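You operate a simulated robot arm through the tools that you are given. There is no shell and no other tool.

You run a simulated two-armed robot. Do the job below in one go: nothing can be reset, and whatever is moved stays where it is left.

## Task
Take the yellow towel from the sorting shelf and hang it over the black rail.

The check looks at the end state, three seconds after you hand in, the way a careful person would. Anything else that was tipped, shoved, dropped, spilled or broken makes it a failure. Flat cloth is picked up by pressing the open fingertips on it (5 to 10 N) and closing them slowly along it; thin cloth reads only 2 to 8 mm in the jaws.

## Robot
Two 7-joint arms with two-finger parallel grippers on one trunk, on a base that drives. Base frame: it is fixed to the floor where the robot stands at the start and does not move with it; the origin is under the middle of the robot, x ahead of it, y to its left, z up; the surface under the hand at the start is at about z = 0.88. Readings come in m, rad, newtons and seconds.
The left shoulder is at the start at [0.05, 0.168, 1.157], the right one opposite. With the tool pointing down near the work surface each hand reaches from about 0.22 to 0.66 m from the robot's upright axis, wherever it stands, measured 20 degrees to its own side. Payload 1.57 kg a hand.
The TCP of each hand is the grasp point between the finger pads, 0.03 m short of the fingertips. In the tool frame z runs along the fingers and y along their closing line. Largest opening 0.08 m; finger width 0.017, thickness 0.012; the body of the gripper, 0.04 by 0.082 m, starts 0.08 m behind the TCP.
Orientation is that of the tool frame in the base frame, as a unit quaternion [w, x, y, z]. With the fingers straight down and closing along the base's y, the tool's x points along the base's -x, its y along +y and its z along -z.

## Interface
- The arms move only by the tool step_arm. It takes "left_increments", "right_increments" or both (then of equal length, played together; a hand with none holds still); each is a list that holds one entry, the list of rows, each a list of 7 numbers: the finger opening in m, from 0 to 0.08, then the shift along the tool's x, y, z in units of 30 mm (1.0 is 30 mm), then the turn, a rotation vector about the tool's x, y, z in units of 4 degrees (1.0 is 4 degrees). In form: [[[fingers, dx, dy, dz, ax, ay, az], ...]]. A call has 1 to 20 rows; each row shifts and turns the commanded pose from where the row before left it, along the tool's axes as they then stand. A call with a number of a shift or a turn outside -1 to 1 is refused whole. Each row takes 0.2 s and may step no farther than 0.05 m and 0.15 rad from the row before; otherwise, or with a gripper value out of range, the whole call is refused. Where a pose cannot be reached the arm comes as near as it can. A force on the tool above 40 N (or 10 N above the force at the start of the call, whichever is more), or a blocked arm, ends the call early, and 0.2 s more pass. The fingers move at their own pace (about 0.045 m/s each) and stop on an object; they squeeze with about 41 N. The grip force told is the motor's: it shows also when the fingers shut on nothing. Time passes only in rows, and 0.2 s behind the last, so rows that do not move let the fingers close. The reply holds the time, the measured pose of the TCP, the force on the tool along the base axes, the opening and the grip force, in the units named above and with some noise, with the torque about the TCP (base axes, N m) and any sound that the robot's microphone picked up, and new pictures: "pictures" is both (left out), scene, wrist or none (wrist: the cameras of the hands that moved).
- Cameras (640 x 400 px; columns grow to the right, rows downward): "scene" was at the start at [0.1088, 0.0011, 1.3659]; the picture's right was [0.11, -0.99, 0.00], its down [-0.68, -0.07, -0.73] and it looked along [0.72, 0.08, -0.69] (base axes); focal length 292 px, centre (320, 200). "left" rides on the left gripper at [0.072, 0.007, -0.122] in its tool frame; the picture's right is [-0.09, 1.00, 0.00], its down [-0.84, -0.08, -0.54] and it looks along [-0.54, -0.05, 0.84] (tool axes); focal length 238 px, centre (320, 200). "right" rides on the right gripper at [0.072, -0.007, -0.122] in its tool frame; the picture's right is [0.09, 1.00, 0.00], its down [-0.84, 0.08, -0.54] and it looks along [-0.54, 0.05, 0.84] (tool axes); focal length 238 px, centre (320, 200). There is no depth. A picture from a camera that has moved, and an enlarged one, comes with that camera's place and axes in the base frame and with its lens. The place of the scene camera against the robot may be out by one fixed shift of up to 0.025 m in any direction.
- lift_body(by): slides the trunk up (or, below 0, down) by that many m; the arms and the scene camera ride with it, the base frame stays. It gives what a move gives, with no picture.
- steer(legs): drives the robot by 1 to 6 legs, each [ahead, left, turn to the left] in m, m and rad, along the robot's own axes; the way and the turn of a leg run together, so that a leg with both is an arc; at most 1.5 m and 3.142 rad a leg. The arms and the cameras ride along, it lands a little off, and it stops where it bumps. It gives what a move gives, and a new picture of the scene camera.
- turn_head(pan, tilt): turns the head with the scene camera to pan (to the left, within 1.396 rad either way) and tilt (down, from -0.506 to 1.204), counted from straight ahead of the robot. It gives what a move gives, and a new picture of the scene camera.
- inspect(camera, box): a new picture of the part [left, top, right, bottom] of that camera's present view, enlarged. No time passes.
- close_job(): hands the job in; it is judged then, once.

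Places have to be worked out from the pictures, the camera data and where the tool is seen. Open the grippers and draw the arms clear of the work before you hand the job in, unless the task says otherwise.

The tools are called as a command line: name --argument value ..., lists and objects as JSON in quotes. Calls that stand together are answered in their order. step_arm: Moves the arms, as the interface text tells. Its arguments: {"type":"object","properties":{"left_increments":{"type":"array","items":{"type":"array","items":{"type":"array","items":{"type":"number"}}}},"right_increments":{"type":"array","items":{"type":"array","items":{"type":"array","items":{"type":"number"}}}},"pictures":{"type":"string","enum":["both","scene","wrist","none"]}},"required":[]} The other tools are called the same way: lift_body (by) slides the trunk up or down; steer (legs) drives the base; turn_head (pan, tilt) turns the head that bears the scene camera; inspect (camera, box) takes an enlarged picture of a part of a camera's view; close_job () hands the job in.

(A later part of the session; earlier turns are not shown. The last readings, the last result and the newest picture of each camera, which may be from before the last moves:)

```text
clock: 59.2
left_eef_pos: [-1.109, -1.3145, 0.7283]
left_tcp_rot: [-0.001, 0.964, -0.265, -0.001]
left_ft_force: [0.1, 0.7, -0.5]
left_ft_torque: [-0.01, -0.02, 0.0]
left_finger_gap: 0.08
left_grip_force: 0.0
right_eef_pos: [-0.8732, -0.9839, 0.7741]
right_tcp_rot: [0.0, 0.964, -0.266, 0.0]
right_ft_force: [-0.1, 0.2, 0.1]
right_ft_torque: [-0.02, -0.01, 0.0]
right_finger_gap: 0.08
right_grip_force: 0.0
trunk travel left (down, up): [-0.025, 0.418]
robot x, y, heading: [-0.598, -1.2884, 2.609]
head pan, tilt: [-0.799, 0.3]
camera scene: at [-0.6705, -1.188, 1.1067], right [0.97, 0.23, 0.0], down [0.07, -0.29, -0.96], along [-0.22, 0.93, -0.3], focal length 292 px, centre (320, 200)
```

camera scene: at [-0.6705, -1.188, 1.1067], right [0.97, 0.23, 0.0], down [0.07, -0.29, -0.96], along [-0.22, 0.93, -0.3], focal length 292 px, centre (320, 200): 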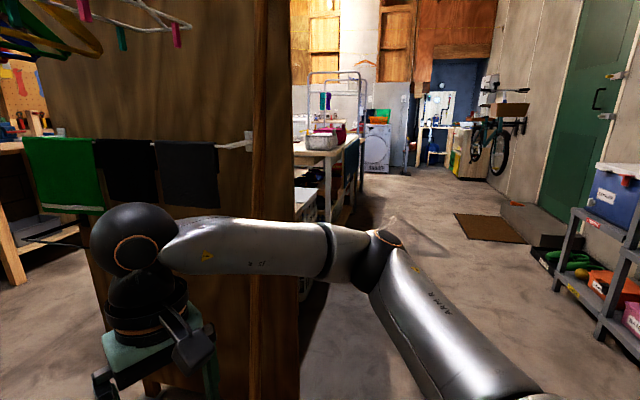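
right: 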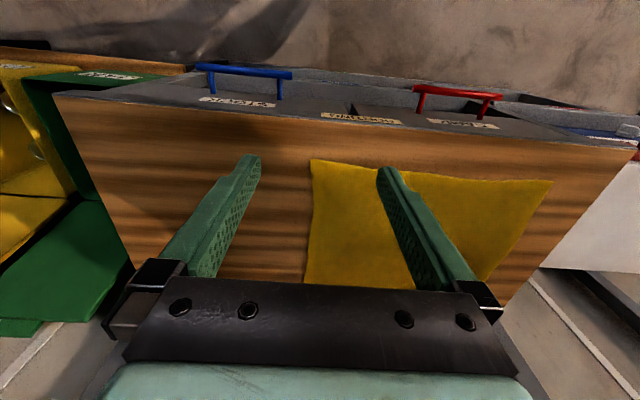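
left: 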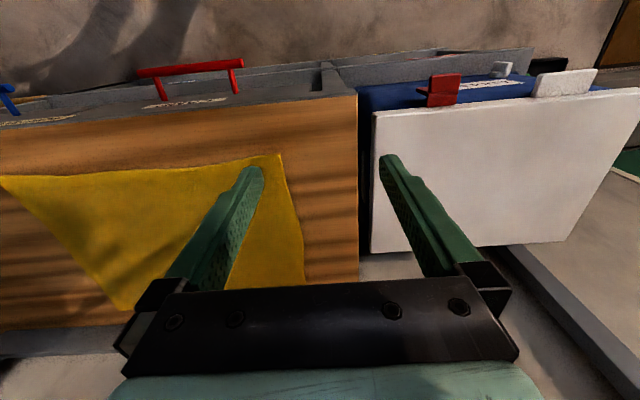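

The white rail holds green, black and dark-grey cloths. I drive to stand in front of the rail at a safe distance facing it, to see the black rail clearly between my hands.

steer --legs '[[0, 0, 0.54], [0.72, 0.13, 0], [0, 0, -1.57]]'

turn_head --pan 0.0 --tilt 0.35

inspect --camera "scene" --box '[160, 100, 480, 300]'

```text
clock: 64.1
left_eef_pos: [-1.6635, -1.6128, 0.7385]
left_tcp_rot: [0.008, 1.0, 0.0, -0.005]
left_ft_force: [0.1, -0.9, -0.3]
left_ft_torque: [0.0, -0.03, 0.05]
left_finger_gap: 0.0799
left_grip_force: 0.0
right_eef_pos: [-1.6298, -1.2094, 0.7762]
right_tcp_rot: [0.009, 1.0, 0.002, -0.002]
right_ft_force: [0.4, -0.2, 0.2]
right_ft_torque: [-0.01, -0.01, 0.0]
right_finger_gap: 0.08
right_grip_force: 0.0
trunk travel left (down, up): [-0.025, 0.418]
robot x, y, heading: [-1.2446, -1.3438, -3.136]
head pan, tilt: [-0.799, 0.3]
stopped in leg 2: the robot was blocked; the commanded pose is now the measured one
camera scene: at [-1.3558, -1.2693, 1.1076], right [0.71, 0.7, -0.01], down [0.2, -0.23, -0.95], along [-0.67, 0.68, -0.3], focal length 292 px, centre (320, 200)
```

scene: 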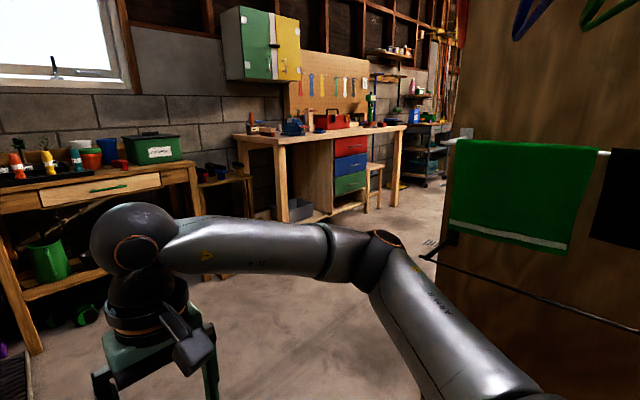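

```text
clock: 65.3
left_eef_pos: [-1.6634, -1.6131, 0.7366]
left_tcp_rot: [0.01, 1.0, -0.001, -0.002]
left_ft_force: [0.6, 0.3, 0.9]
left_ft_torque: [-0.02, 0.0, 0.0]
left_finger_gap: 0.0799
left_grip_force: 0.0
right_eef_pos: [-1.6328, -1.2118, 0.7745]
right_tcp_rot: [0.01, 1.0, 0.003, -0.002]
right_ft_force: [0.4, 1.0, 0.0]
right_ft_torque: [-0.01, -0.01, -0.02]
right_finger_gap: 0.0801
right_grip_force: 0.1
trunk travel left (down, up): [-0.025, 0.418]
robot x, y, heading: [-1.2442, -1.3401, -3.139]
head pan, tilt: [0.0, 0.351]
camera scene: at [-1.3842, -1.3358, 1.1025], right [-0.01, 1.0, -0.02], down [0.34, -0.02, -0.94], along [-0.94, -0.01, -0.34], focal length 292 px, centre (320, 200)
```

scene: 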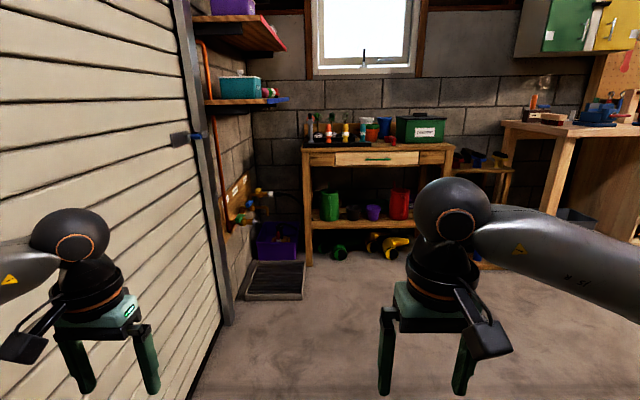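

```text
2.00 times, centred on (320, 200) of scene
camera zoom: at [-1.3842, -1.3358, 1.1025], right [-0.01, 1.0, -0.02], down [0.34, -0.02, -0.94], along [-0.94, -0.01, -0.34], focal length 585 px, centre (320, 200)
```

zoom: 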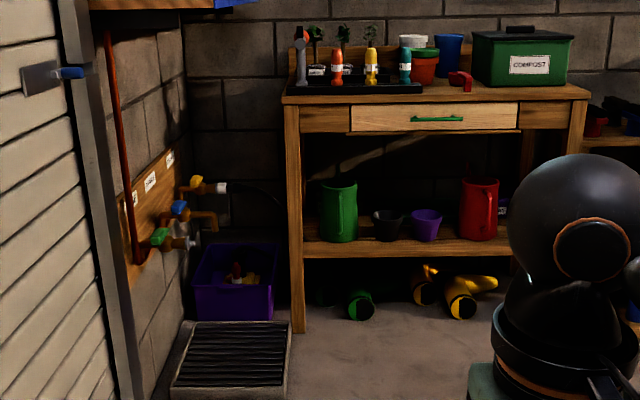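

The drive was blocked at x −1.24, probably my left elbow at the door's lock box. I look there before moving off.

turn_head --pan 1.2 --tilt 0.4

turn_head --pan -1.3 --tilt 0.4

```text
clock: 66.7
left_eef_pos: [-1.6635, -1.6133, 0.7366]
left_tcp_rot: [0.01, 1.0, -0.001, -0.002]
left_ft_force: [0.4, -0.5, 0.1]
left_ft_torque: [0.01, 0.01, 0.01]
left_finger_gap: 0.0797
left_grip_force: 0.2
right_eef_pos: [-1.6315, -1.2111, 0.7737]
right_tcp_rot: [0.01, 1.0, 0.003, -0.003]
right_ft_force: [0.5, -0.7, -0.1]
right_ft_torque: [0.0, -0.04, -0.04]
right_finger_gap: 0.0804
right_grip_force: 0.0
trunk travel left (down, up): [-0.025, 0.418]
robot x, y, heading: [-1.2407, -1.3409, -3.133]
head pan, tilt: [1.201, 0.4]
camera scene: at [-1.3243, -1.422, 1.0992], right [-0.93, 0.36, 0.0], down [0.13, 0.35, -0.93], along [-0.33, -0.87, -0.37], focal length 292 px, centre (320, 200)
```

scene: 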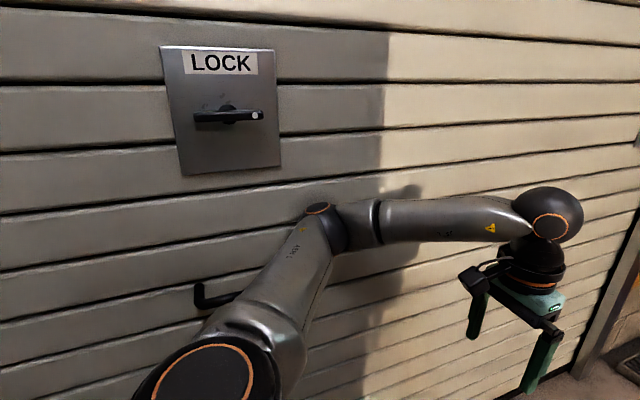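

```text
clock: 68.9
left_eef_pos: [-1.665, -1.6131, 0.7346]
left_tcp_rot: [0.008, 1.0, -0.002, -0.001]
left_ft_force: [0.0, 0.4, 0.3]
left_ft_torque: [-0.01, -0.02, -0.01]
left_finger_gap: 0.0798
left_grip_force: 0.1
right_eef_pos: [-1.633, -1.2109, 0.7735]
right_tcp_rot: [0.01, 1.0, 0.002, -0.003]
right_ft_force: [0.5, -0.5, -0.5]
right_ft_torque: [0.01, -0.03, 0.03]
right_finger_gap: 0.0799
right_grip_force: 0.1
trunk travel left (down, up): [-0.025, 0.418]
robot x, y, heading: [-1.2414, -1.3428, -3.134]
head pan, tilt: [-1.3, 0.4]
camera scene: at [-1.317, -1.2467, 1.096], right [0.96, 0.27, -0.01], down [0.1, -0.39, -0.91], along [-0.25, 0.88, -0.4], focal length 292 px, centre (320, 200)
```

scene: 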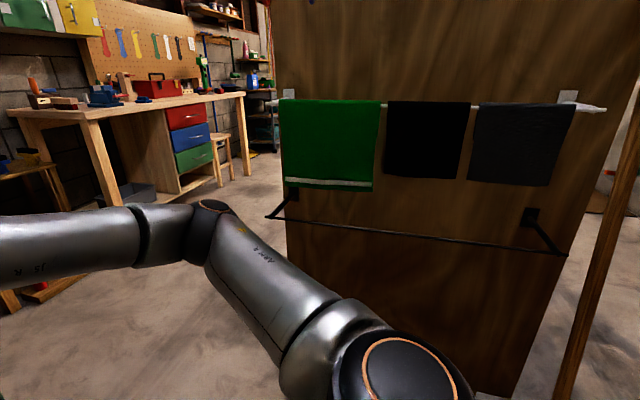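

The left elbow only leans on the roller door; the rail is now well seen. Triangulated: black rail y≈−0.67, z≈0.775, x −1.615…−1.00, ~0.15 m off the panel, other cloths above end at z≈0.86–0.90. I slide off the door and drive back out toward the sorting shelf.

steer --legs '[[0, -0.1, 0], [-0.9, 0, 0]]'

lift_body --by 0.3

steer --legs '[[0, 0, -1.57], [1.2, 0, 0], [0, 0, -1.57]]'

turn_head --pan 0.0 --tilt 0.7

```text
clock: 74.8
left_eef_pos: [-0.7658, -1.5178, 0.7281]
left_tcp_rot: [0.0, 1.0, -0.002, 0.0]
left_ft_force: [0.1, 0.1, 0.3]
left_ft_torque: [-0.03, -0.02, 0.03]
left_finger_gap: 0.0801
left_grip_force: 0.1
right_eef_pos: [-0.7308, -1.1156, 0.7743]
right_tcp_rot: [0.001, 1.0, 0.001, 0.0]
right_ft_force: [0.5, -0.5, 0.3]
right_ft_torque: [-0.03, 0.01, 0.0]
right_finger_gap: 0.0801
right_grip_force: 0.1
trunk travel left (down, up): [-0.025, 0.418]
robot x, y, heading: [-0.3376, -1.2367, -3.143]
head pan, tilt: [-1.3, 0.4]
camera scene: at [-0.4176, -1.1581, 1.0974], right [0.96, 0.27, 0.0], down [0.1, -0.37, -0.92], along [-0.25, 0.89, -0.39], focal length 292 px, centre (320, 200)
```

scene: 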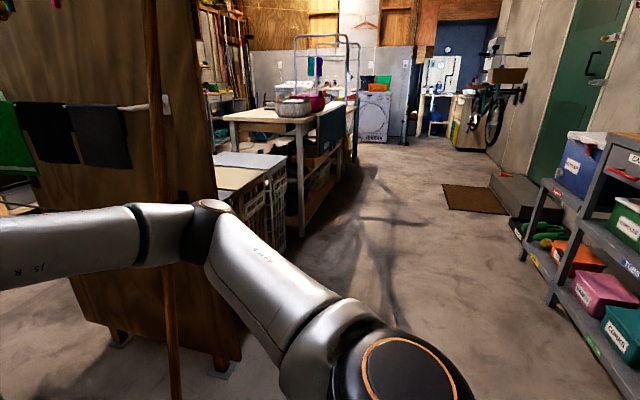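

```text
clock: 77.8
left_eef_pos: [-0.7653, -1.5186, 1.028]
left_tcp_rot: [0.001, 1.0, -0.002, 0.0]
left_ft_force: [0.4, -0.4, -0.2]
left_ft_torque: [0.04, -0.01, -0.03]
left_finger_gap: 0.0796
left_grip_force: 0.1
right_eef_pos: [-0.7312, -1.1147, 1.0744]
right_tcp_rot: [0.001, 1.0, 0.001, 0.0]
right_ft_force: [-0.4, 0.0, 0.1]
right_ft_torque: [0.0, 0.04, 0.01]
right_finger_gap: 0.08
right_grip_force: 0.0
trunk travel left (down, up): [-0.325, 0.118]
robot x, y, heading: [-0.3426, -1.2401, -3.135]
head pan, tilt: [-1.3, 0.4]
```

```text
clock: 91.7
left_eef_pos: [0.0995, 0.2405, 1.0296]
left_tcp_rot: [0.0, 0.018, 1.0, 0.0]
left_ft_force: [0.6, 0.3, 0.6]
left_ft_torque: [0.0, 0.0, 0.0]
left_finger_gap: 0.0803
left_grip_force: 0.0
right_eef_pos: [0.0534, -0.1605, 1.0729]
right_tcp_rot: [-0.001, 0.016, 1.0, 0.001]
right_ft_force: [0.4, 0.4, -0.6]
right_ft_torque: [0.02, 0.02, 0.03]
right_finger_gap: 0.0799
right_grip_force: 0.0
trunk travel left (down, up): [-0.325, 0.118]
robot x, y, heading: [-0.3354, -0.0264, -0.038]
head pan, tilt: [-1.3, 0.4]
camera scene: at [-0.2852, -0.1231, 1.3974], right [-0.97, -0.24, 0.0], down [-0.09, 0.38, -0.92], along [0.22, -0.89, -0.39], focal length 292 px, centre (320, 200)
```

scene: 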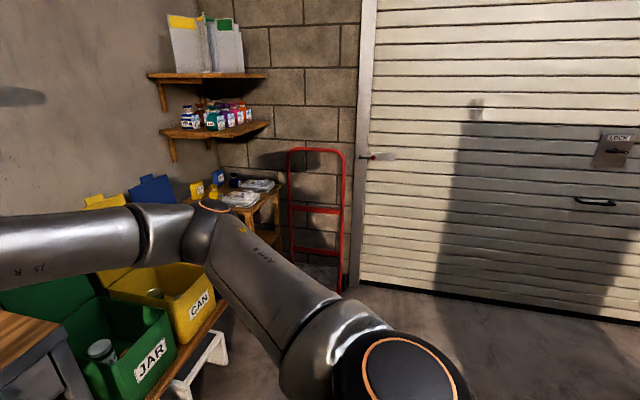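

```text
clock: 93.1
left_eef_pos: [0.1013, 0.2409, 1.0289]
left_tcp_rot: [0.0, 0.019, 1.0, 0.0]
left_ft_force: [0.0, -0.2, 0.0]
left_ft_torque: [-0.02, -0.03, 0.02]
left_finger_gap: 0.08
left_grip_force: 0.2
right_eef_pos: [0.0551, -0.1614, 1.0731]
right_tcp_rot: [0.0, 0.015, 1.0, 0.0]
right_ft_force: [0.3, 0.3, -0.2]
right_ft_torque: [-0.03, -0.01, 0.0]
right_finger_gap: 0.08
right_grip_force: 0.1
trunk travel left (down, up): [-0.325, 0.118]
robot x, y, heading: [-0.3342, -0.023, -0.029]
head pan, tilt: [0.0, 0.7]
camera scene: at [-0.2222, -0.0357, 1.3706], right [-0.03, -1.0, 0.0], down [-0.64, 0.02, -0.77], along [0.76, -0.02, -0.64], focal length 292 px, centre (320, 200)
```

scene: 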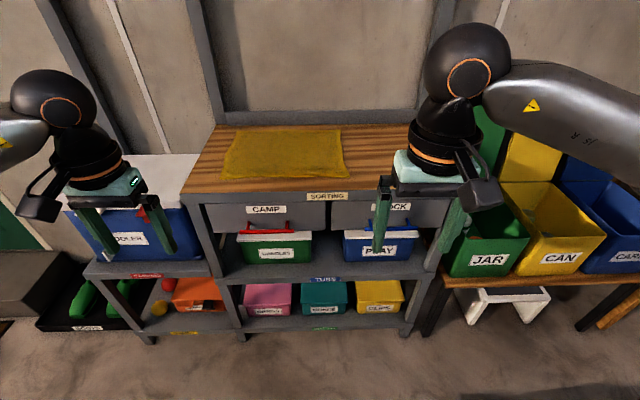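

The towel's near edge is at x≈0.45, spanning y −0.13…0.225. I drive to stand centred on it, at about (0.0, 0.045).

steer --legs '[[0, 0, 0.032], [0.335, 0.07, 0]]'

turn_head --pan 0.0 --tilt 0.9

inspect --camera "left" --box '[0, 0, 640, 400]'

inspect --camera "right" --box '[0, 0, 640, 400]'

```text
clock: 95.7
left_eef_pos: [0.428, 0.3231, 1.0283]
left_tcp_rot: [-0.001, 0.004, 1.0, -0.001]
left_ft_force: [0.5, -0.5, -0.5]
left_ft_torque: [-0.01, 0.0, -0.02]
left_finger_gap: 0.0802
left_grip_force: 0.1
right_eef_pos: [0.3915, -0.0795, 1.0744]
right_tcp_rot: [0.0, 0.001, 1.0, 0.0]
right_ft_force: [-0.4, -0.2, 1.0]
right_ft_torque: [-0.01, 0.03, 0.0]
right_finger_gap: 0.0799
right_grip_force: 0.1
trunk travel left (down, up): [-0.325, 0.118]
robot x, y, heading: [0.002, 0.0484, 0.001]
head pan, tilt: [0.0, 0.7]
camera scene: at [0.1134, 0.0382, 1.3705], right [0.0, -1.0, 0.0], down [-0.64, 0.0, -0.76], along [0.76, 0.0, -0.64], focal length 292 px, centre (320, 200)
```

scene: 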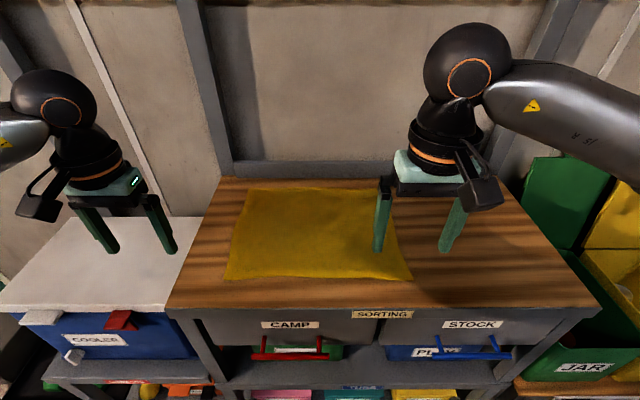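

```text
clock: 96.5
left_eef_pos: [0.4287, 0.3237, 1.0292]
left_tcp_rot: [-0.001, 0.004, 1.0, 0.001]
left_ft_force: [1.0, 0.0, 0.1]
left_ft_torque: [-0.01, 0.03, 0.0]
left_finger_gap: 0.0798
left_grip_force: 0.1
right_eef_pos: [0.3917, -0.0798, 1.0732]
right_tcp_rot: [0.0, 0.001, 1.0, 0.001]
right_ft_force: [0.4, 1.0, 0.8]
right_ft_torque: [0.01, -0.03, 0.01]
right_finger_gap: 0.08
right_grip_force: 0.0
trunk travel left (down, up): [-0.325, 0.118]
robot x, y, heading: [0.0029, 0.0517, -0.006]
head pan, tilt: [0.0, 0.901]
camera scene: at [0.1034, 0.0381, 1.3545], right [0.0, -1.0, 0.0], down [-0.78, 0.0, -0.62], along [0.62, 0.0, -0.78], focal length 292 px, centre (320, 200)
```

scene: 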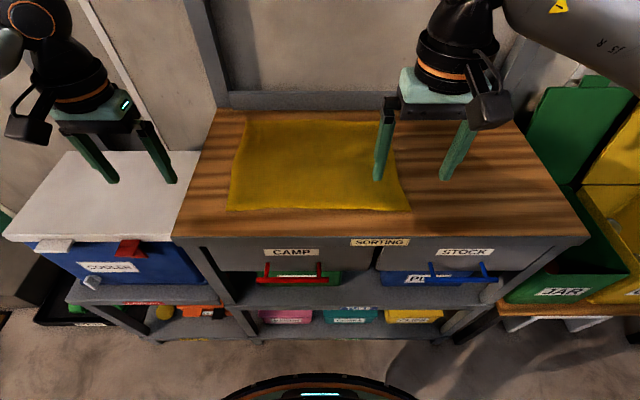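

```text
1.00 times, centred on (320, 200) of left (not enlarged: the box is as wide or as high as the picture)
camera zoom: at [0.3567, 0.3301, 1.1512], right [0.1, 1.0, 0.0], down [0.84, -0.08, 0.54], along [0.54, -0.05, -0.84], focal length 238 px, centre (320, 200)
```

zoom: 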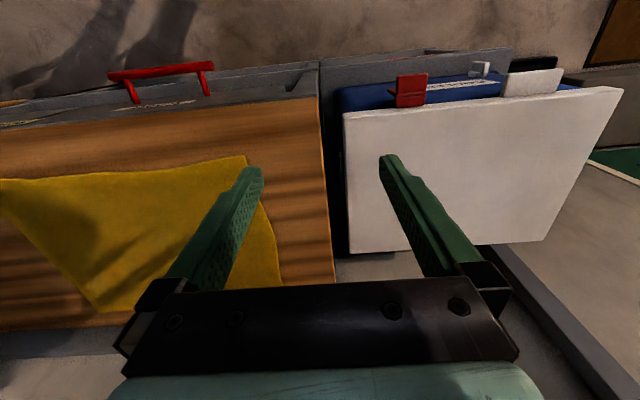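

```text
1.00 times, centred on (320, 200) of right (not enlarged: the box is as wide or as high as the picture)
camera zoom: at [0.3203, -0.086, 1.1956], right [-0.09, 1.0, 0.0], down [0.84, 0.07, 0.54], along [0.54, 0.05, -0.84], focal length 238 px, centre (320, 200)
```

zoom: 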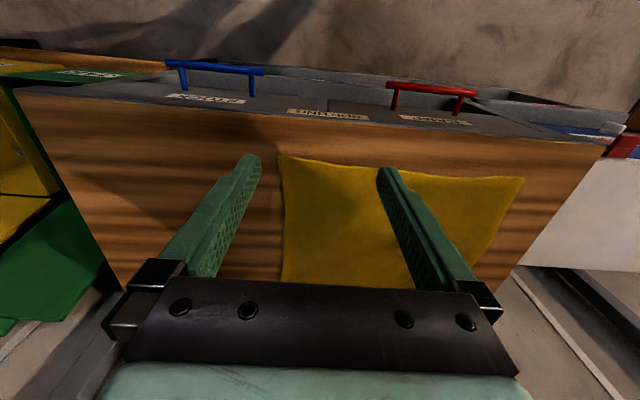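

Wrist cameras give the near edge at x≈0.458, y −0.127…0.231, surface ≈0.88. I bring both hands above their grasp spots at x 0.49, y 0.19 and −0.087, with fingers opened to 50 mm, stopping 20 mm above the cloth.

step_arm --left_increments '[[[0.05, -0.342, -0.742, 0.1, 0, 0, 0], [0.05, -0.342, -0.742, 0.1, 0, 0, 0], [0.05, -0.342, -0.742, 0.1, 0, 0, 0], [0.05, -0.342, -0.742, 0.1, 0, 0, 0], [0.05, -0.342, -0.742, 0.1, 0, 0, 0], [0.05, -0.342, -0.742, 0.1, 0, 0, 0], [0.05, 0, 0, 0.54, 0, 0, 0], [0.05, 0, 0, 0.54, 0, 0, 0], [0.05, 0, 0, 0.54, 0, 0, 0], [0.05, 0, 0, 0.54, 0, 0, 0], [0.05, 0, 0, 0.54, 0, 0, 0]]]' --right_increments '[[[0.05, -0.547, -0.042, 0.35, 0, 0, 0], [0.05, -0.547, -0.042, 0.35, 0, 0, 0], [0.05, -0.547, -0.042, 0.35, 0, 0, 0], [0.05, -0.547, -0.042, 0.35, 0, 0, 0], [0.05, -0.547, -0.042, 0.35, 0, 0, 0], [0.05, -0.547, -0.042, 0.35, 0, 0, 0], [0.05, 0, 0, 0.54, 0, 0, 0], [0.05, 0, 0, 0.54, 0, 0, 0], [0.05, 0, 0, 0.54, 0, 0, 0], [0.05, 0, 0, 0.54, 0, 0, 0], [0.05, 0, 0, 0.54, 0, 0, 0]]]' --pictures "both"

```text
clock: 98.9
left_eef_pos: [0.4899, 0.1912, 0.9281]
left_tcp_rot: [0.0, 0.004, 1.0, 0.0]
left_ft_force: [0.0, -0.1, 0.3]
left_ft_torque: [-0.02, 0.0, 0.0]
left_finger_gap: 0.0497
left_grip_force: 0.1
right_eef_pos: [0.4919, -0.087, 0.929]
right_tcp_rot: [0.0, 0.001, 1.0, 0.001]
right_ft_force: [-0.3, -0.5, 0.3]
right_ft_torque: [0.04, -0.03, -0.02]
right_finger_gap: 0.0503
right_grip_force: 0.0
trunk travel left (down, up): [-0.325, 0.118]
robot x, y, heading: [0.0012, 0.0452, 0.001]
head pan, tilt: [0.0, 0.901]
camera scene: at [0.1036, 0.0381, 1.3544], right [0.0, -1.0, 0.0], down [-0.78, 0.0, -0.62], along [0.62, 0.0, -0.78], focal length 292 px, centre (320, 200)
camera right: at [0.4189, -0.0945, 1.05], right [-0.09, 1.0, 0.0], down [0.84, 0.07, 0.54], along [0.54, 0.05, -0.84], focal length 238 px, centre (320, 200)
camera left: at [0.4182, 0.197, 1.0517], right [0.1, 1.0, 0.0], down [0.84, -0.08, 0.54], along [0.54, -0.05, -0.84], focal length 238 px, centre (320, 200)
```

scene: 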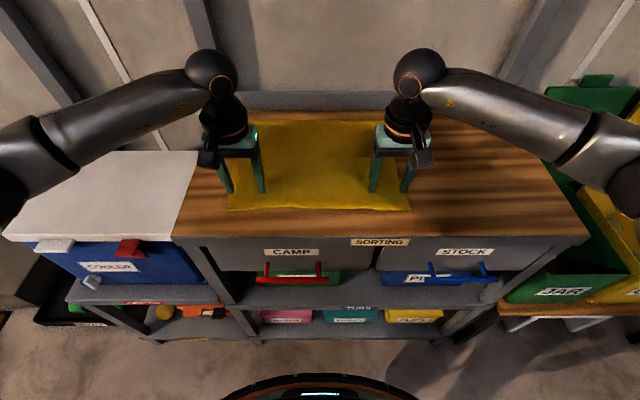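
right: 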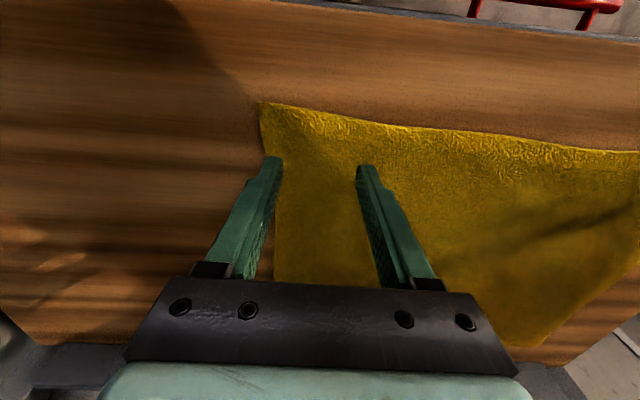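
left: 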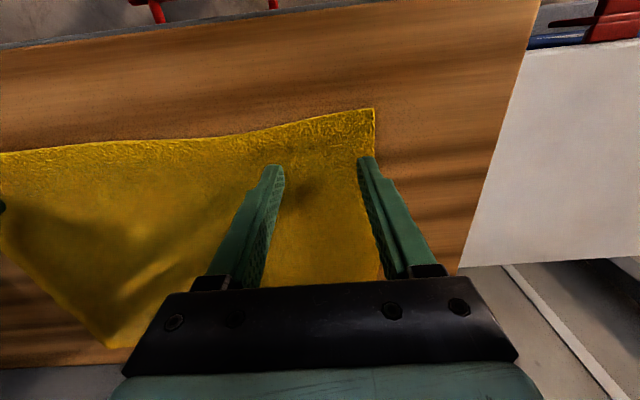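

The outer fingers sit right at the towel's side edges, so I shift each hand 15 mm inward and come down until just above contact.

step_arm --left_increments '[[[0.05, 0, -0.5, 0, 0, 0, 0], [0.05, 0, 0, 0.2, 0, 0, 0], [0.05, 0, 0, 0.15, 0, 0, 0], [0.05, 0, 0, 0.1, 0, 0, 0]]]' --right_increments '[[[0.05, 0, 0.5, 0, 0, 0, 0], [0.05, 0, 0, 0.2, 0, 0, 0], [0.05, 0, 0, 0.15, 0, 0, 0], [0.05, 0, 0, 0.1, 0, 0, 0]]]' --pictures "none"

```text
clock: 99.9
left_eef_pos: [0.4892, 0.1729, 0.9155]
left_tcp_rot: [0.0, 0.004, 1.0, 0.001]
left_ft_force: [-0.3, -0.3, 0.0]
left_ft_torque: [0.03, 0.01, 0.01]
left_finger_gap: 0.05
left_grip_force: 0.1
right_eef_pos: [0.4904, -0.0733, 0.9159]
right_tcp_rot: [0.0, 0.001, 1.0, 0.001]
right_ft_force: [-0.3, -0.8, 0.8]
right_ft_torque: [0.01, 0.0, 0.04]
right_finger_gap: 0.0498
right_grip_force: 0.1
trunk travel left (down, up): [-0.325, 0.118]
robot x, y, heading: [-0.0011, 0.0465, -0.001]
head pan, tilt: [0.0, 0.901]
```

No contact yet (TCP 0.9155, tips at 0.8855). I lower in small steps.

step_arm --left_increments '[[[0.05, 0, 0, 0.07, 0, 0, 0], [0.05, 0, 0, 0.07, 0, 0, 0]]]' --right_increments '[[[0.05, 0, 0, 0.07, 0, 0, 0], [0.05, 0, 0, 0.07, 0, 0, 0]]]' --pictures "none"

step_arm --left_increments '[[[0.05, 0, 0, 0.05, 0, 0, 0]]]' --right_increments '[[[0.05, 0, 0, 0.05, 0, 0, 0]]]' --pictures "none"

```text
clock: 100.5
left_eef_pos: [0.4889, 0.173, 0.9128]
left_tcp_rot: [0.001, 0.003, 1.0, 0.0]
left_ft_force: [1.3, 0.1, 7.7]
left_ft_torque: [0.06, -0.06, -0.01]
left_finger_gap: 0.05
left_grip_force: 0.0
right_eef_pos: [0.4916, -0.0714, 0.9135]
right_tcp_rot: [0.001, 0.001, 1.0, 0.001]
right_ft_force: [-1.0, -0.9, 5.5]
right_ft_torque: [-0.06, 0.05, 0.02]
right_finger_gap: 0.0502
right_grip_force: 0.0
trunk travel left (down, up): [-0.325, 0.118]
robot x, y, heading: [-0.0006, 0.0461, 0.001]
head pan, tilt: [0.0, 0.901]
```

```text
clock: 100.9
left_eef_pos: [0.4895, 0.1742, 0.9136]
left_tcp_rot: [0.002, 0.004, 1.0, -0.001]
left_ft_force: [1.6, 0.6, 14.8]
left_ft_torque: [0.06, -0.08, -0.03]
left_finger_gap: 0.0503
left_grip_force: 0.0
right_eef_pos: [0.4908, -0.0714, 0.9127]
right_tcp_rot: [0.002, 0.002, 1.0, 0.001]
right_ft_force: [-0.3, -2.6, 10.9]
right_ft_torque: [-0.1, -0.01, 0.01]
right_finger_gap: 0.0501
right_grip_force: 0.1
trunk travel left (down, up): [-0.325, 0.118]
robot x, y, heading: [-0.0015, 0.0458, -0.001]
head pan, tilt: [0.0, 0.901]
```

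Contact: 15 N left, 11 N right. I ease off to about 8 N and close both fingers slowly along the cloth.

step_arm --left_increments '[[[0.05, 0, 0, -0.045, 0, 0, 0], [0.046, 0, 0, 0, 0, 0, 0], [0.042, 0, 0, 0, 0, 0, 0], [0.038, 0, 0, 0, 0, 0, 0], [0.034, 0, 0, 0, 0, 0, 0], [0.03, 0, 0, 0, 0, 0, 0], [0.026, 0, 0, 0, 0, 0, 0], [0.022, 0, 0, 0, 0, 0, 0], [0.018, 0, 0, 0, 0, 0, 0], [0.014, 0, 0, 0, 0, 0, 0], [0.01, 0, 0, 0, 0, 0, 0], [0.006, 0, 0, 0, 0, 0, 0], [0.002, 0, 0, 0, 0, 0, 0], [0.0, 0, 0, 0, 0, 0, 0], [0.0, 0, 0, 0, 0, 0, 0]]]' --right_increments '[[[0.05, 0, 0, -0.02, 0, 0, 0], [0.046, 0, 0, 0, 0, 0, 0], [0.042, 0, 0, 0, 0, 0, 0], [0.038, 0, 0, 0, 0, 0, 0], [0.034, 0, 0, 0, 0, 0, 0], [0.03, 0, 0, 0, 0, 0, 0], [0.026, 0, 0, 0, 0, 0, 0], [0.022, 0, 0, 0, 0, 0, 0], [0.018, 0, 0, 0, 0, 0, 0], [0.014, 0, 0, 0, 0, 0, 0], [0.01, 0, 0, 0, 0, 0, 0], [0.006, 0, 0, 0, 0, 0, 0], [0.002, 0, 0, 0, 0, 0, 0], [0.0, 0, 0, 0, 0, 0, 0], [0.0, 0, 0, 0, 0, 0, 0]]]' --pictures "both"

```text
clock: 104.1
left_eef_pos: [0.4898, 0.1738, 0.9129]
left_tcp_rot: [0.001, 0.004, 1.0, -0.001]
left_ft_force: [0.8, -11.0, 13.6]
left_ft_torque: [-0.32, -0.06, 0.04]
left_finger_gap: 0.0064
left_grip_force: 26.0
right_eef_pos: [0.4884, -0.0714, 0.912]
right_tcp_rot: [0.002, 0.0, 1.0, 0.002]
right_ft_force: [-0.1, 11.5, 10.3]
right_ft_torque: [0.36, -0.02, 0.04]
right_finger_gap: 0.0042
right_grip_force: 25.3
trunk travel left (down, up): [-0.325, 0.118]
robot x, y, heading: [0.0012, 0.0436, 0.001]
head pan, tilt: [0.0, 0.901]
camera scene: at [0.1013, 0.0381, 1.3547], right [0.0, -1.0, 0.0], down [-0.78, 0.0, -0.62], along [0.62, 0.0, -0.78], focal length 292 px, centre (320, 200)
camera right: at [0.4171, -0.078, 1.0341], right [-0.09, 1.0, 0.0], down [0.84, 0.07, 0.54], along [0.54, 0.05, -0.84], focal length 238 px, centre (320, 200)
camera left: at [0.4163, 0.1803, 1.0355], right [0.1, 0.99, 0.0], down [0.83, -0.08, 0.54], along [0.54, -0.06, -0.84], focal length 238 px, centre (320, 200)
```

scene: 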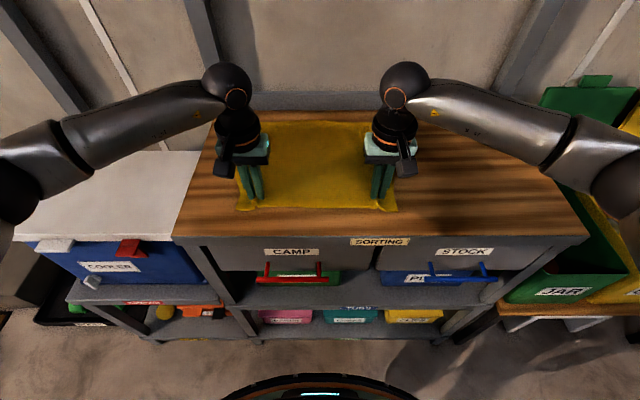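
right: 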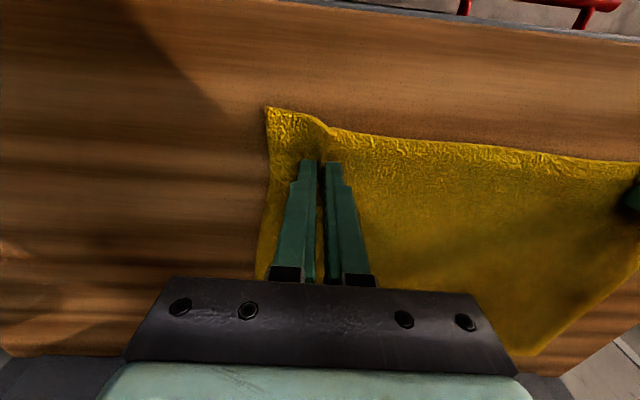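
left: 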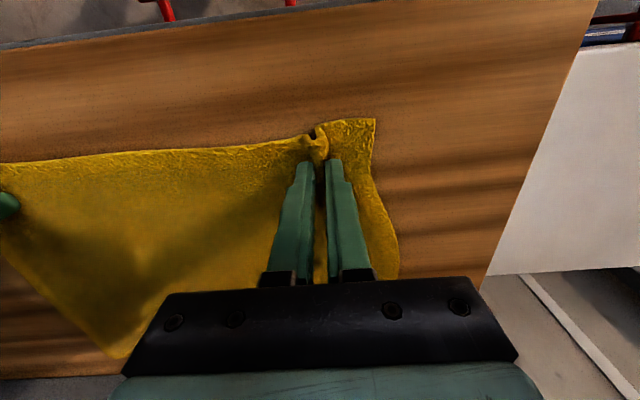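

Both grippers hold cloth (gaps 6.4 and 4.2 mm); the cloth is tight between them with ~11 N. I bring the hands 4 mm inward each and lift slowly.

step_arm --left_increments '[[[0.0, 0, -0.13, -0.15, 0, 0, 0], [0.0, 0, 0, -0.3, 0, 0, 0], [0.0, 0, 0, -0.4, 0, 0, 0], [0.0, 0, 0, -0.5, 0, 0, 0], [0.0, 0, 0, -0.5, 0, 0, 0], [0.0, 0, 0, -0.5, 0, 0, 0]]]' --right_increments '[[[0.0, 0, 0.13, -0.15, 0, 0, 0], [0.0, 0, 0, -0.3, 0, 0, 0], [0.0, 0, 0, -0.4, 0, 0, 0], [0.0, 0, 0, -0.5, 0, 0, 0], [0.0, 0, 0, -0.5, 0, 0, 0], [0.0, 0, 0, -0.5, 0, 0, 0]]]' --pictures "both"

```text
clock: 105.5
left_eef_pos: [0.4905, 0.1698, 0.9809]
left_tcp_rot: [-0.001, 0.003, 1.0, 0.0]
left_ft_force: [-0.2, -6.0, -1.0]
left_ft_torque: [-0.15, 0.02, 0.04]
left_finger_gap: 0.0048
left_grip_force: 24.8
right_eef_pos: [0.4915, -0.0695, 0.9836]
right_tcp_rot: [0.001, 0.001, 1.0, 0.0]
right_ft_force: [-0.1, 5.2, 0.6]
right_ft_torque: [0.16, -0.02, -0.01]
right_finger_gap: 0.004
right_grip_force: 24.9
trunk travel left (down, up): [-0.325, 0.118]
robot x, y, heading: [0.0028, 0.0461, -0.0]
head pan, tilt: [0.0, 0.901]
camera scene: at [0.1033, 0.0381, 1.3544], right [0.0, -1.0, 0.0], down [-0.78, 0.0, -0.62], along [0.62, 0.0, -0.78], focal length 292 px, centre (320, 200)
camera right: at [0.4183, -0.0755, 1.1032], right [-0.09, 1.0, 0.0], down [0.84, 0.07, 0.54], along [0.54, 0.05, -0.84], focal length 238 px, centre (320, 200)
camera left: at [0.4178, 0.1767, 1.1047], right [0.1, 1.0, 0.0], down [0.84, -0.08, 0.54], along [0.54, -0.05, -0.84], focal length 238 px, centre (320, 200)
```

scene: 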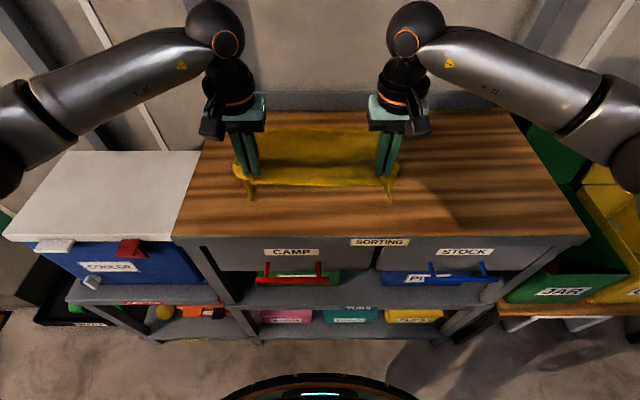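
right: 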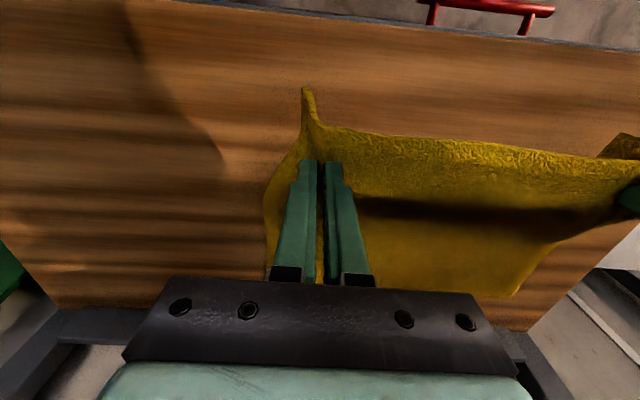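
left: 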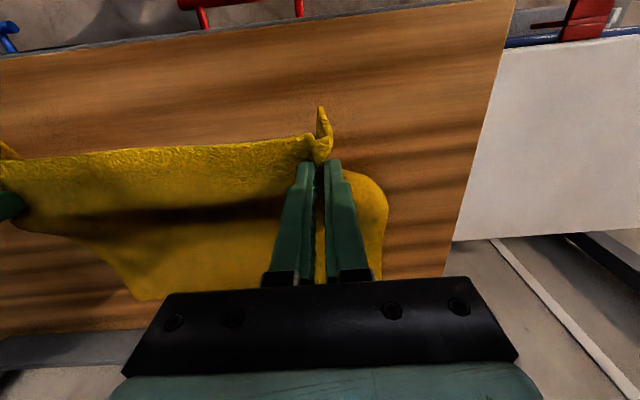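

The towel is coming up nicely held at both corners. I raise the trunk and then the arms so that it hangs clear of the shelf top.

lift_body --by 0.115

step_arm --left_increments '[[[0.0, 0, 0, -0.5, 0, 0, 0], [0.0, 0, 0, -0.5, 0, 0, 0], [0.0, 0, 0, -0.5, 0, 0, 0], [0.0, 0, 0, -0.5, 0, 0, 0], [0.0, 0, 0, -0.5, 0, 0, 0], [0.0, 0, 0, -0.5, 0, 0, 0], [0.0, 0, 0, -0.5, 0, 0, 0]]]' --right_increments '[[[0.0, 0, 0, -0.5, 0, 0, 0], [0.0, 0, 0, -0.5, 0, 0, 0], [0.0, 0, 0, -0.5, 0, 0, 0], [0.0, 0, 0, -0.5, 0, 0, 0], [0.0, 0, 0, -0.5, 0, 0, 0], [0.0, 0, 0, -0.5, 0, 0, 0], [0.0, 0, 0, -0.5, 0, 0, 0]]]' --pictures "both"

```text
clock: 106.9
left_eef_pos: [0.4899, 0.1699, 1.0975]
left_tcp_rot: [0.0, 0.004, 1.0, 0.0]
left_ft_force: [0.2, -5.0, -0.5]
left_ft_torque: [-0.12, 0.02, 0.04]
left_finger_gap: 0.005
left_grip_force: 25.5
right_eef_pos: [0.4918, -0.0687, 1.0961]
right_tcp_rot: [0.0, 0.001, 1.0, 0.001]
right_ft_force: [-1.2, 4.9, 0.0]
right_ft_torque: [0.08, -0.01, 0.03]
right_finger_gap: 0.0041
right_grip_force: 24.4
trunk travel left (down, up): [-0.44, 0.003]
robot x, y, heading: [0.0, 0.0456, -0.003]
head pan, tilt: [0.0, 0.901]
```

```text
clock: 108.5
left_eef_pos: [0.4886, 0.1713, 1.2023]
left_tcp_rot: [-0.001, 0.004, 1.0, -0.001]
left_ft_force: [0.3, -5.2, -0.4]
left_ft_torque: [-0.15, 0.0, 0.03]
left_finger_gap: 0.0051
left_grip_force: 25.2
right_eef_pos: [0.4908, -0.0711, 1.2019]
right_tcp_rot: [0.0, 0.0, 1.0, 0.002]
right_ft_force: [0.0, 4.2, 0.1]
right_ft_torque: [0.11, 0.01, 0.03]
right_finger_gap: 0.004
right_grip_force: 24.6
trunk travel left (down, up): [-0.44, 0.003]
robot x, y, heading: [0.0016, 0.0475, -0.002]
head pan, tilt: [0.0, 0.901]
camera scene: at [0.1032, 0.0381, 1.4694], right [0.0, -1.0, 0.0], down [-0.78, 0.0, -0.62], along [0.62, 0.0, -0.78], focal length 292 px, centre (320, 200)
camera right: at [0.418, -0.076, 1.3234], right [-0.09, 1.0, 0.0], down [0.84, 0.08, 0.54], along [0.54, 0.05, -0.84], focal length 238 px, centre (320, 200)
camera left: at [0.4179, 0.1763, 1.3252], right [0.1, 0.99, 0.0], down [0.84, -0.08, 0.54], along [0.54, -0.05, -0.84], focal length 238 px, centre (320, 200)
```

scene: 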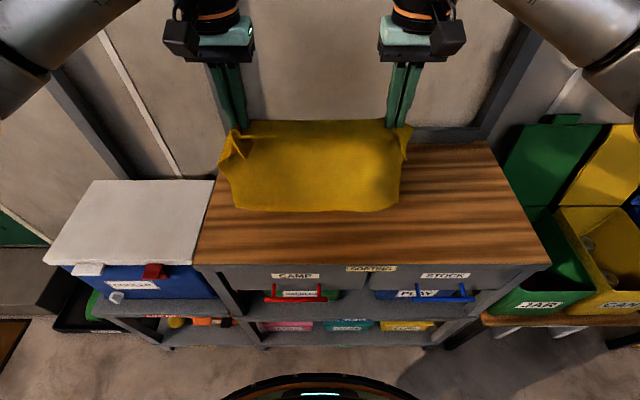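
right: 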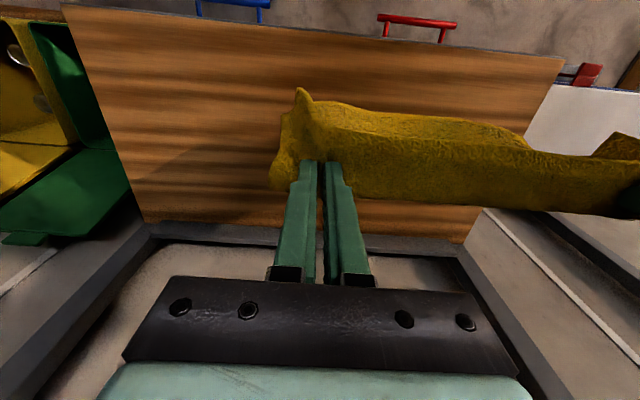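
left: 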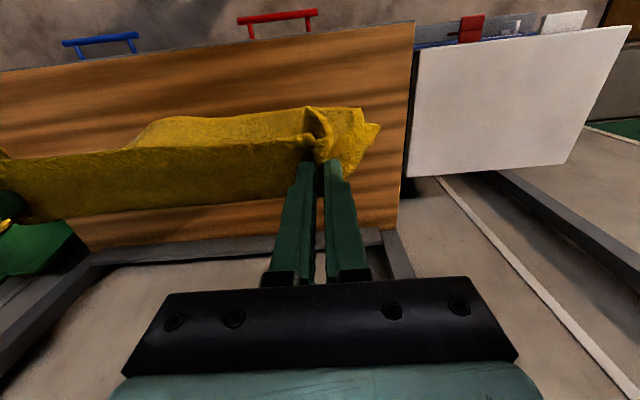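

The towel hangs freely from both hands. I back away from the shelf, turn left to face +y, and reverse into the corridor by the door.

steer --legs '[[-0.36, 0, 0], [0, 0, 1.57]]'

steer --legs '[[-1.36, 0, 0]]'

```text
clock: 114.6
left_eef_pos: [-0.4715, 0.5372, 1.2036]
left_tcp_rot: [0.0, -0.697, 0.717, 0.0]
left_ft_force: [4.5, -0.6, -0.9]
left_ft_torque: [-0.03, -0.18, 0.0]
left_finger_gap: 0.0042
left_grip_force: 25.1
right_eef_pos: [-0.2339, 0.5331, 1.203]
right_tcp_rot: [-0.001, -0.699, 0.715, 0.0]
right_ft_force: [-4.5, -1.0, 0.2]
right_ft_torque: [0.03, 0.15, -0.05]
right_finger_gap: 0.0034
right_grip_force: 24.2
trunk travel left (down, up): [-0.44, 0.003]
robot x, y, heading: [-0.3577, 0.0442, 1.547]
head pan, tilt: [0.0, 0.901]
camera scene: at [-0.369, 0.1545, 1.4694], right [1.0, -0.02, 0.0], down [-0.02, -0.78, -0.62], along [0.01, 0.62, -0.78], focal length 292 px, centre (320, 200)
```

scene: 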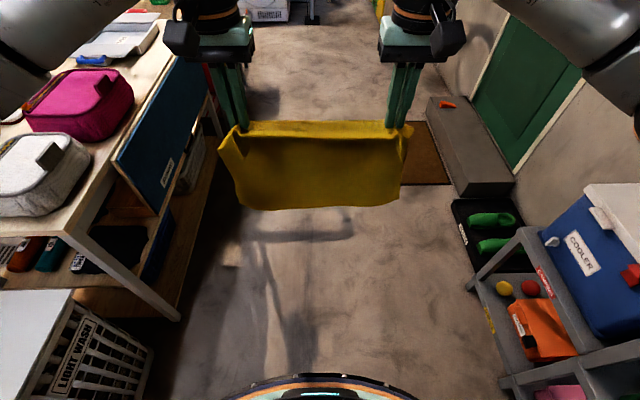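

```text
clock: 121.4
left_eef_pos: [-0.504, -0.8222, 1.2022]
left_tcp_rot: [0.0, -0.69, 0.724, -0.001]
left_ft_force: [4.5, -0.3, -0.1]
left_ft_torque: [-0.02, -0.18, -0.04]
left_finger_gap: 0.0042
left_grip_force: 25.1
right_eef_pos: [-0.2659, -0.8311, 1.202]
right_tcp_rot: [0.0, -0.692, 0.722, 0.0]
right_ft_force: [-5.2, -0.1, -0.5]
right_ft_torque: [-0.01, 0.14, -0.05]
right_finger_gap: 0.0036
right_grip_force: 24.0
trunk travel left (down, up): [-0.44, 0.003]
robot x, y, heading: [-0.4024, -1.3086, 1.53]
head pan, tilt: [0.0, 0.901]
camera scene: at [-0.4087, -1.2071, 1.4694], right [1.0, -0.04, 0.0], down [-0.03, -0.78, -0.62], along [0.03, 0.62, -0.78], focal length 292 px, centre (320, 200)
```

scene: 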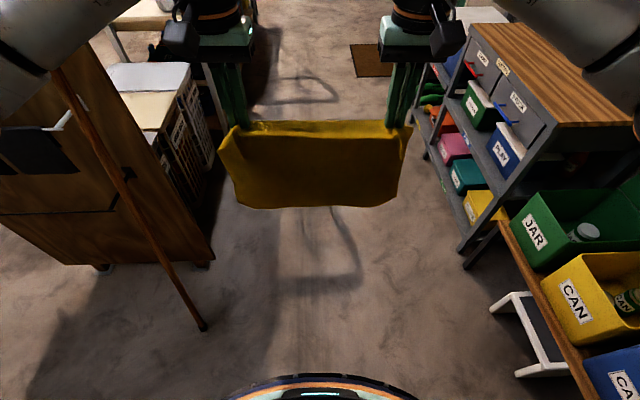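

I straighten the heading, lower the trunk by 0.35 m so that arms pass under the hangers, then slide left to stand in front of the rail.

lift_body --by -0.35

steer --legs '[[-0.06, 0, 0.04], [0, 0.5, 0]]'

turn_head --pan 0.5 --tilt 0.4

```text
clock: 124.8
left_eef_pos: [-0.5031, -0.8223, 0.8517]
left_tcp_rot: [0.0, -0.69, 0.723, 0.0]
left_ft_force: [4.8, -0.1, 0.0]
left_ft_torque: [0.0, -0.16, -0.03]
left_finger_gap: 0.0043
left_grip_force: 25.4
right_eef_pos: [-0.2647, -0.831, 0.8521]
right_tcp_rot: [-0.001, -0.692, 0.722, 0.0]
right_ft_force: [-4.5, -0.5, -1.0]
right_ft_torque: [0.0, 0.15, -0.01]
right_finger_gap: 0.0035
right_grip_force: 24.2
trunk travel left (down, up): [-0.09, 0.353]
robot x, y, heading: [-0.3957, -1.3157, 1.529]
head pan, tilt: [0.0, 0.901]
```

```text
clock: 130.2
left_eef_pos: [-1.0145, -0.8846, 0.8522]
left_tcp_rot: [0.0, -0.705, 0.709, 0.0]
left_ft_force: [4.3, 0.2, -0.1]
left_ft_torque: [-0.03, -0.16, -0.04]
left_finger_gap: 0.0046
left_grip_force: 24.4
right_eef_pos: [-0.7775, -0.8836, 0.852]
right_tcp_rot: [-0.001, -0.706, 0.708, 0.001]
right_ft_force: [-5.3, 0.5, 0.0]
right_ft_torque: [0.02, 0.18, -0.07]
right_finger_gap: 0.0038
right_grip_force: 24.7
trunk travel left (down, up): [-0.09, 0.353]
robot x, y, heading: [-0.8902, -1.3719, 1.568]
head pan, tilt: [0.0, 0.901]
camera scene: at [-0.9051, -1.2653, 1.1194], right [1.0, 0.0, 0.0], down [0.0, -0.78, -0.62], along [0.0, 0.62, -0.78], focal length 292 px, centre (320, 200)
```

scene: 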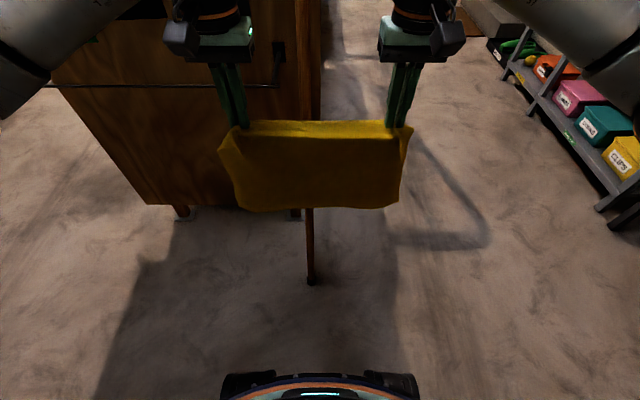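

```text
clock: 131.2
left_eef_pos: [-1.0155, -0.8845, 0.851]
left_tcp_rot: [0.0, -0.706, 0.709, 0.0]
left_ft_force: [3.9, 0.3, -0.2]
left_ft_torque: [0.04, -0.13, -0.07]
left_finger_gap: 0.0045
left_grip_force: 24.9
right_eef_pos: [-0.7778, -0.8833, 0.8512]
right_tcp_rot: [0.001, 0.707, -0.707, -0.001]
right_ft_force: [-3.5, -0.3, 0.5]
right_ft_torque: [-0.01, 0.14, -0.02]
right_finger_gap: 0.0039
right_grip_force: 24.5
trunk travel left (down, up): [-0.09, 0.353]
robot x, y, heading: [-0.8909, -1.3678, 1.571]
head pan, tilt: [0.499, 0.4]
camera scene: at [-0.9494, -1.2595, 1.1624], right [0.88, 0.48, 0.0], down [0.19, -0.34, -0.92], along [-0.44, 0.81, -0.39], focal length 292 px, centre (320, 200)
```

scene: 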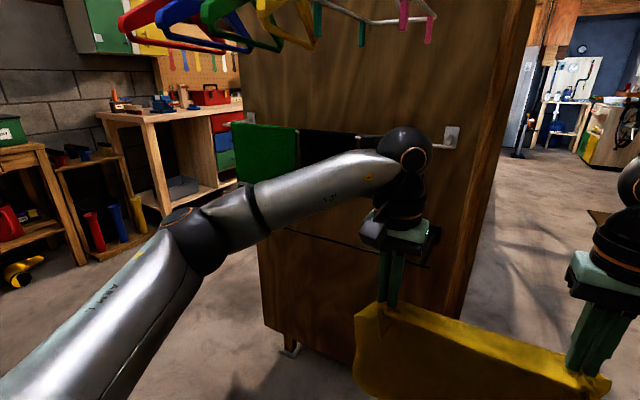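

All clear beneath the hangers. I slide the remaining 0.39 m to the left and look at the rail.

steer --legs '[[0, 0.39, 0]]'

turn_head --pan 0.0 --tilt 0.5

```text
clock: 135.1
left_eef_pos: [-1.4039, -0.8855, 0.8512]
left_tcp_rot: [0.0, -0.706, 0.708, 0.001]
left_ft_force: [6.2, 0.5, -0.3]
left_ft_torque: [-0.01, -0.13, -0.05]
left_finger_gap: 0.0043
left_grip_force: 25.4
right_eef_pos: [-1.166, -0.8843, 0.852]
right_tcp_rot: [0.0, 0.708, -0.707, 0.0]
right_ft_force: [-6.0, 0.2, -1.0]
right_ft_torque: [0.01, 0.16, -0.06]
right_finger_gap: 0.0035
right_grip_force: 24.1
trunk travel left (down, up): [-0.09, 0.353]
robot x, y, heading: [-1.2807, -1.371, 1.572]
head pan, tilt: [0.499, 0.4]
camera scene: at [-1.3375, -1.26, 1.1624], right [0.88, 0.48, 0.0], down [0.19, -0.34, -0.92], along [-0.44, 0.81, -0.39], focal length 292 px, centre (320, 200)
```

scene: 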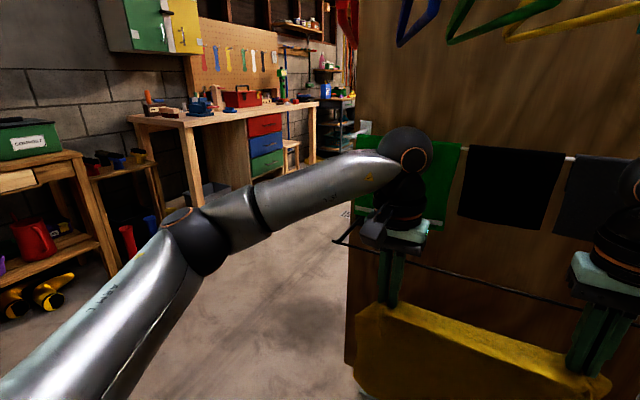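

```text
clock: 136.0
left_eef_pos: [-1.4038, -0.8856, 0.8517]
left_tcp_rot: [0.0, -0.706, 0.709, 0.0]
left_ft_force: [4.8, -0.2, -0.3]
left_ft_torque: [0.02, -0.11, -0.03]
left_finger_gap: 0.0046
left_grip_force: 25.2
right_eef_pos: [-1.1663, -0.8831, 0.8514]
right_tcp_rot: [0.001, 0.708, -0.706, -0.001]
right_ft_force: [-5.2, -0.8, -0.6]
right_ft_torque: [0.01, 0.12, -0.05]
right_finger_gap: 0.0035
right_grip_force: 24.6
trunk travel left (down, up): [-0.09, 0.353]
robot x, y, heading: [-1.2795, -1.3712, 1.572]
head pan, tilt: [0.0, 0.499]
camera scene: at [-1.2932, -1.2502, 1.1533], right [1.0, 0.0, 0.0], down [0.0, -0.48, -0.88], along [0.0, 0.88, -0.48], focal length 292 px, centre (320, 200)
```

scene: 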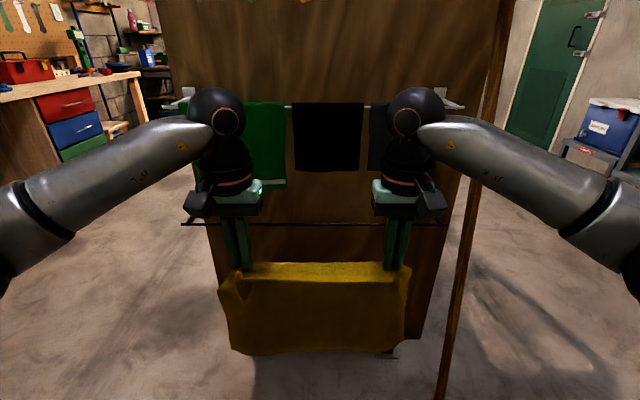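

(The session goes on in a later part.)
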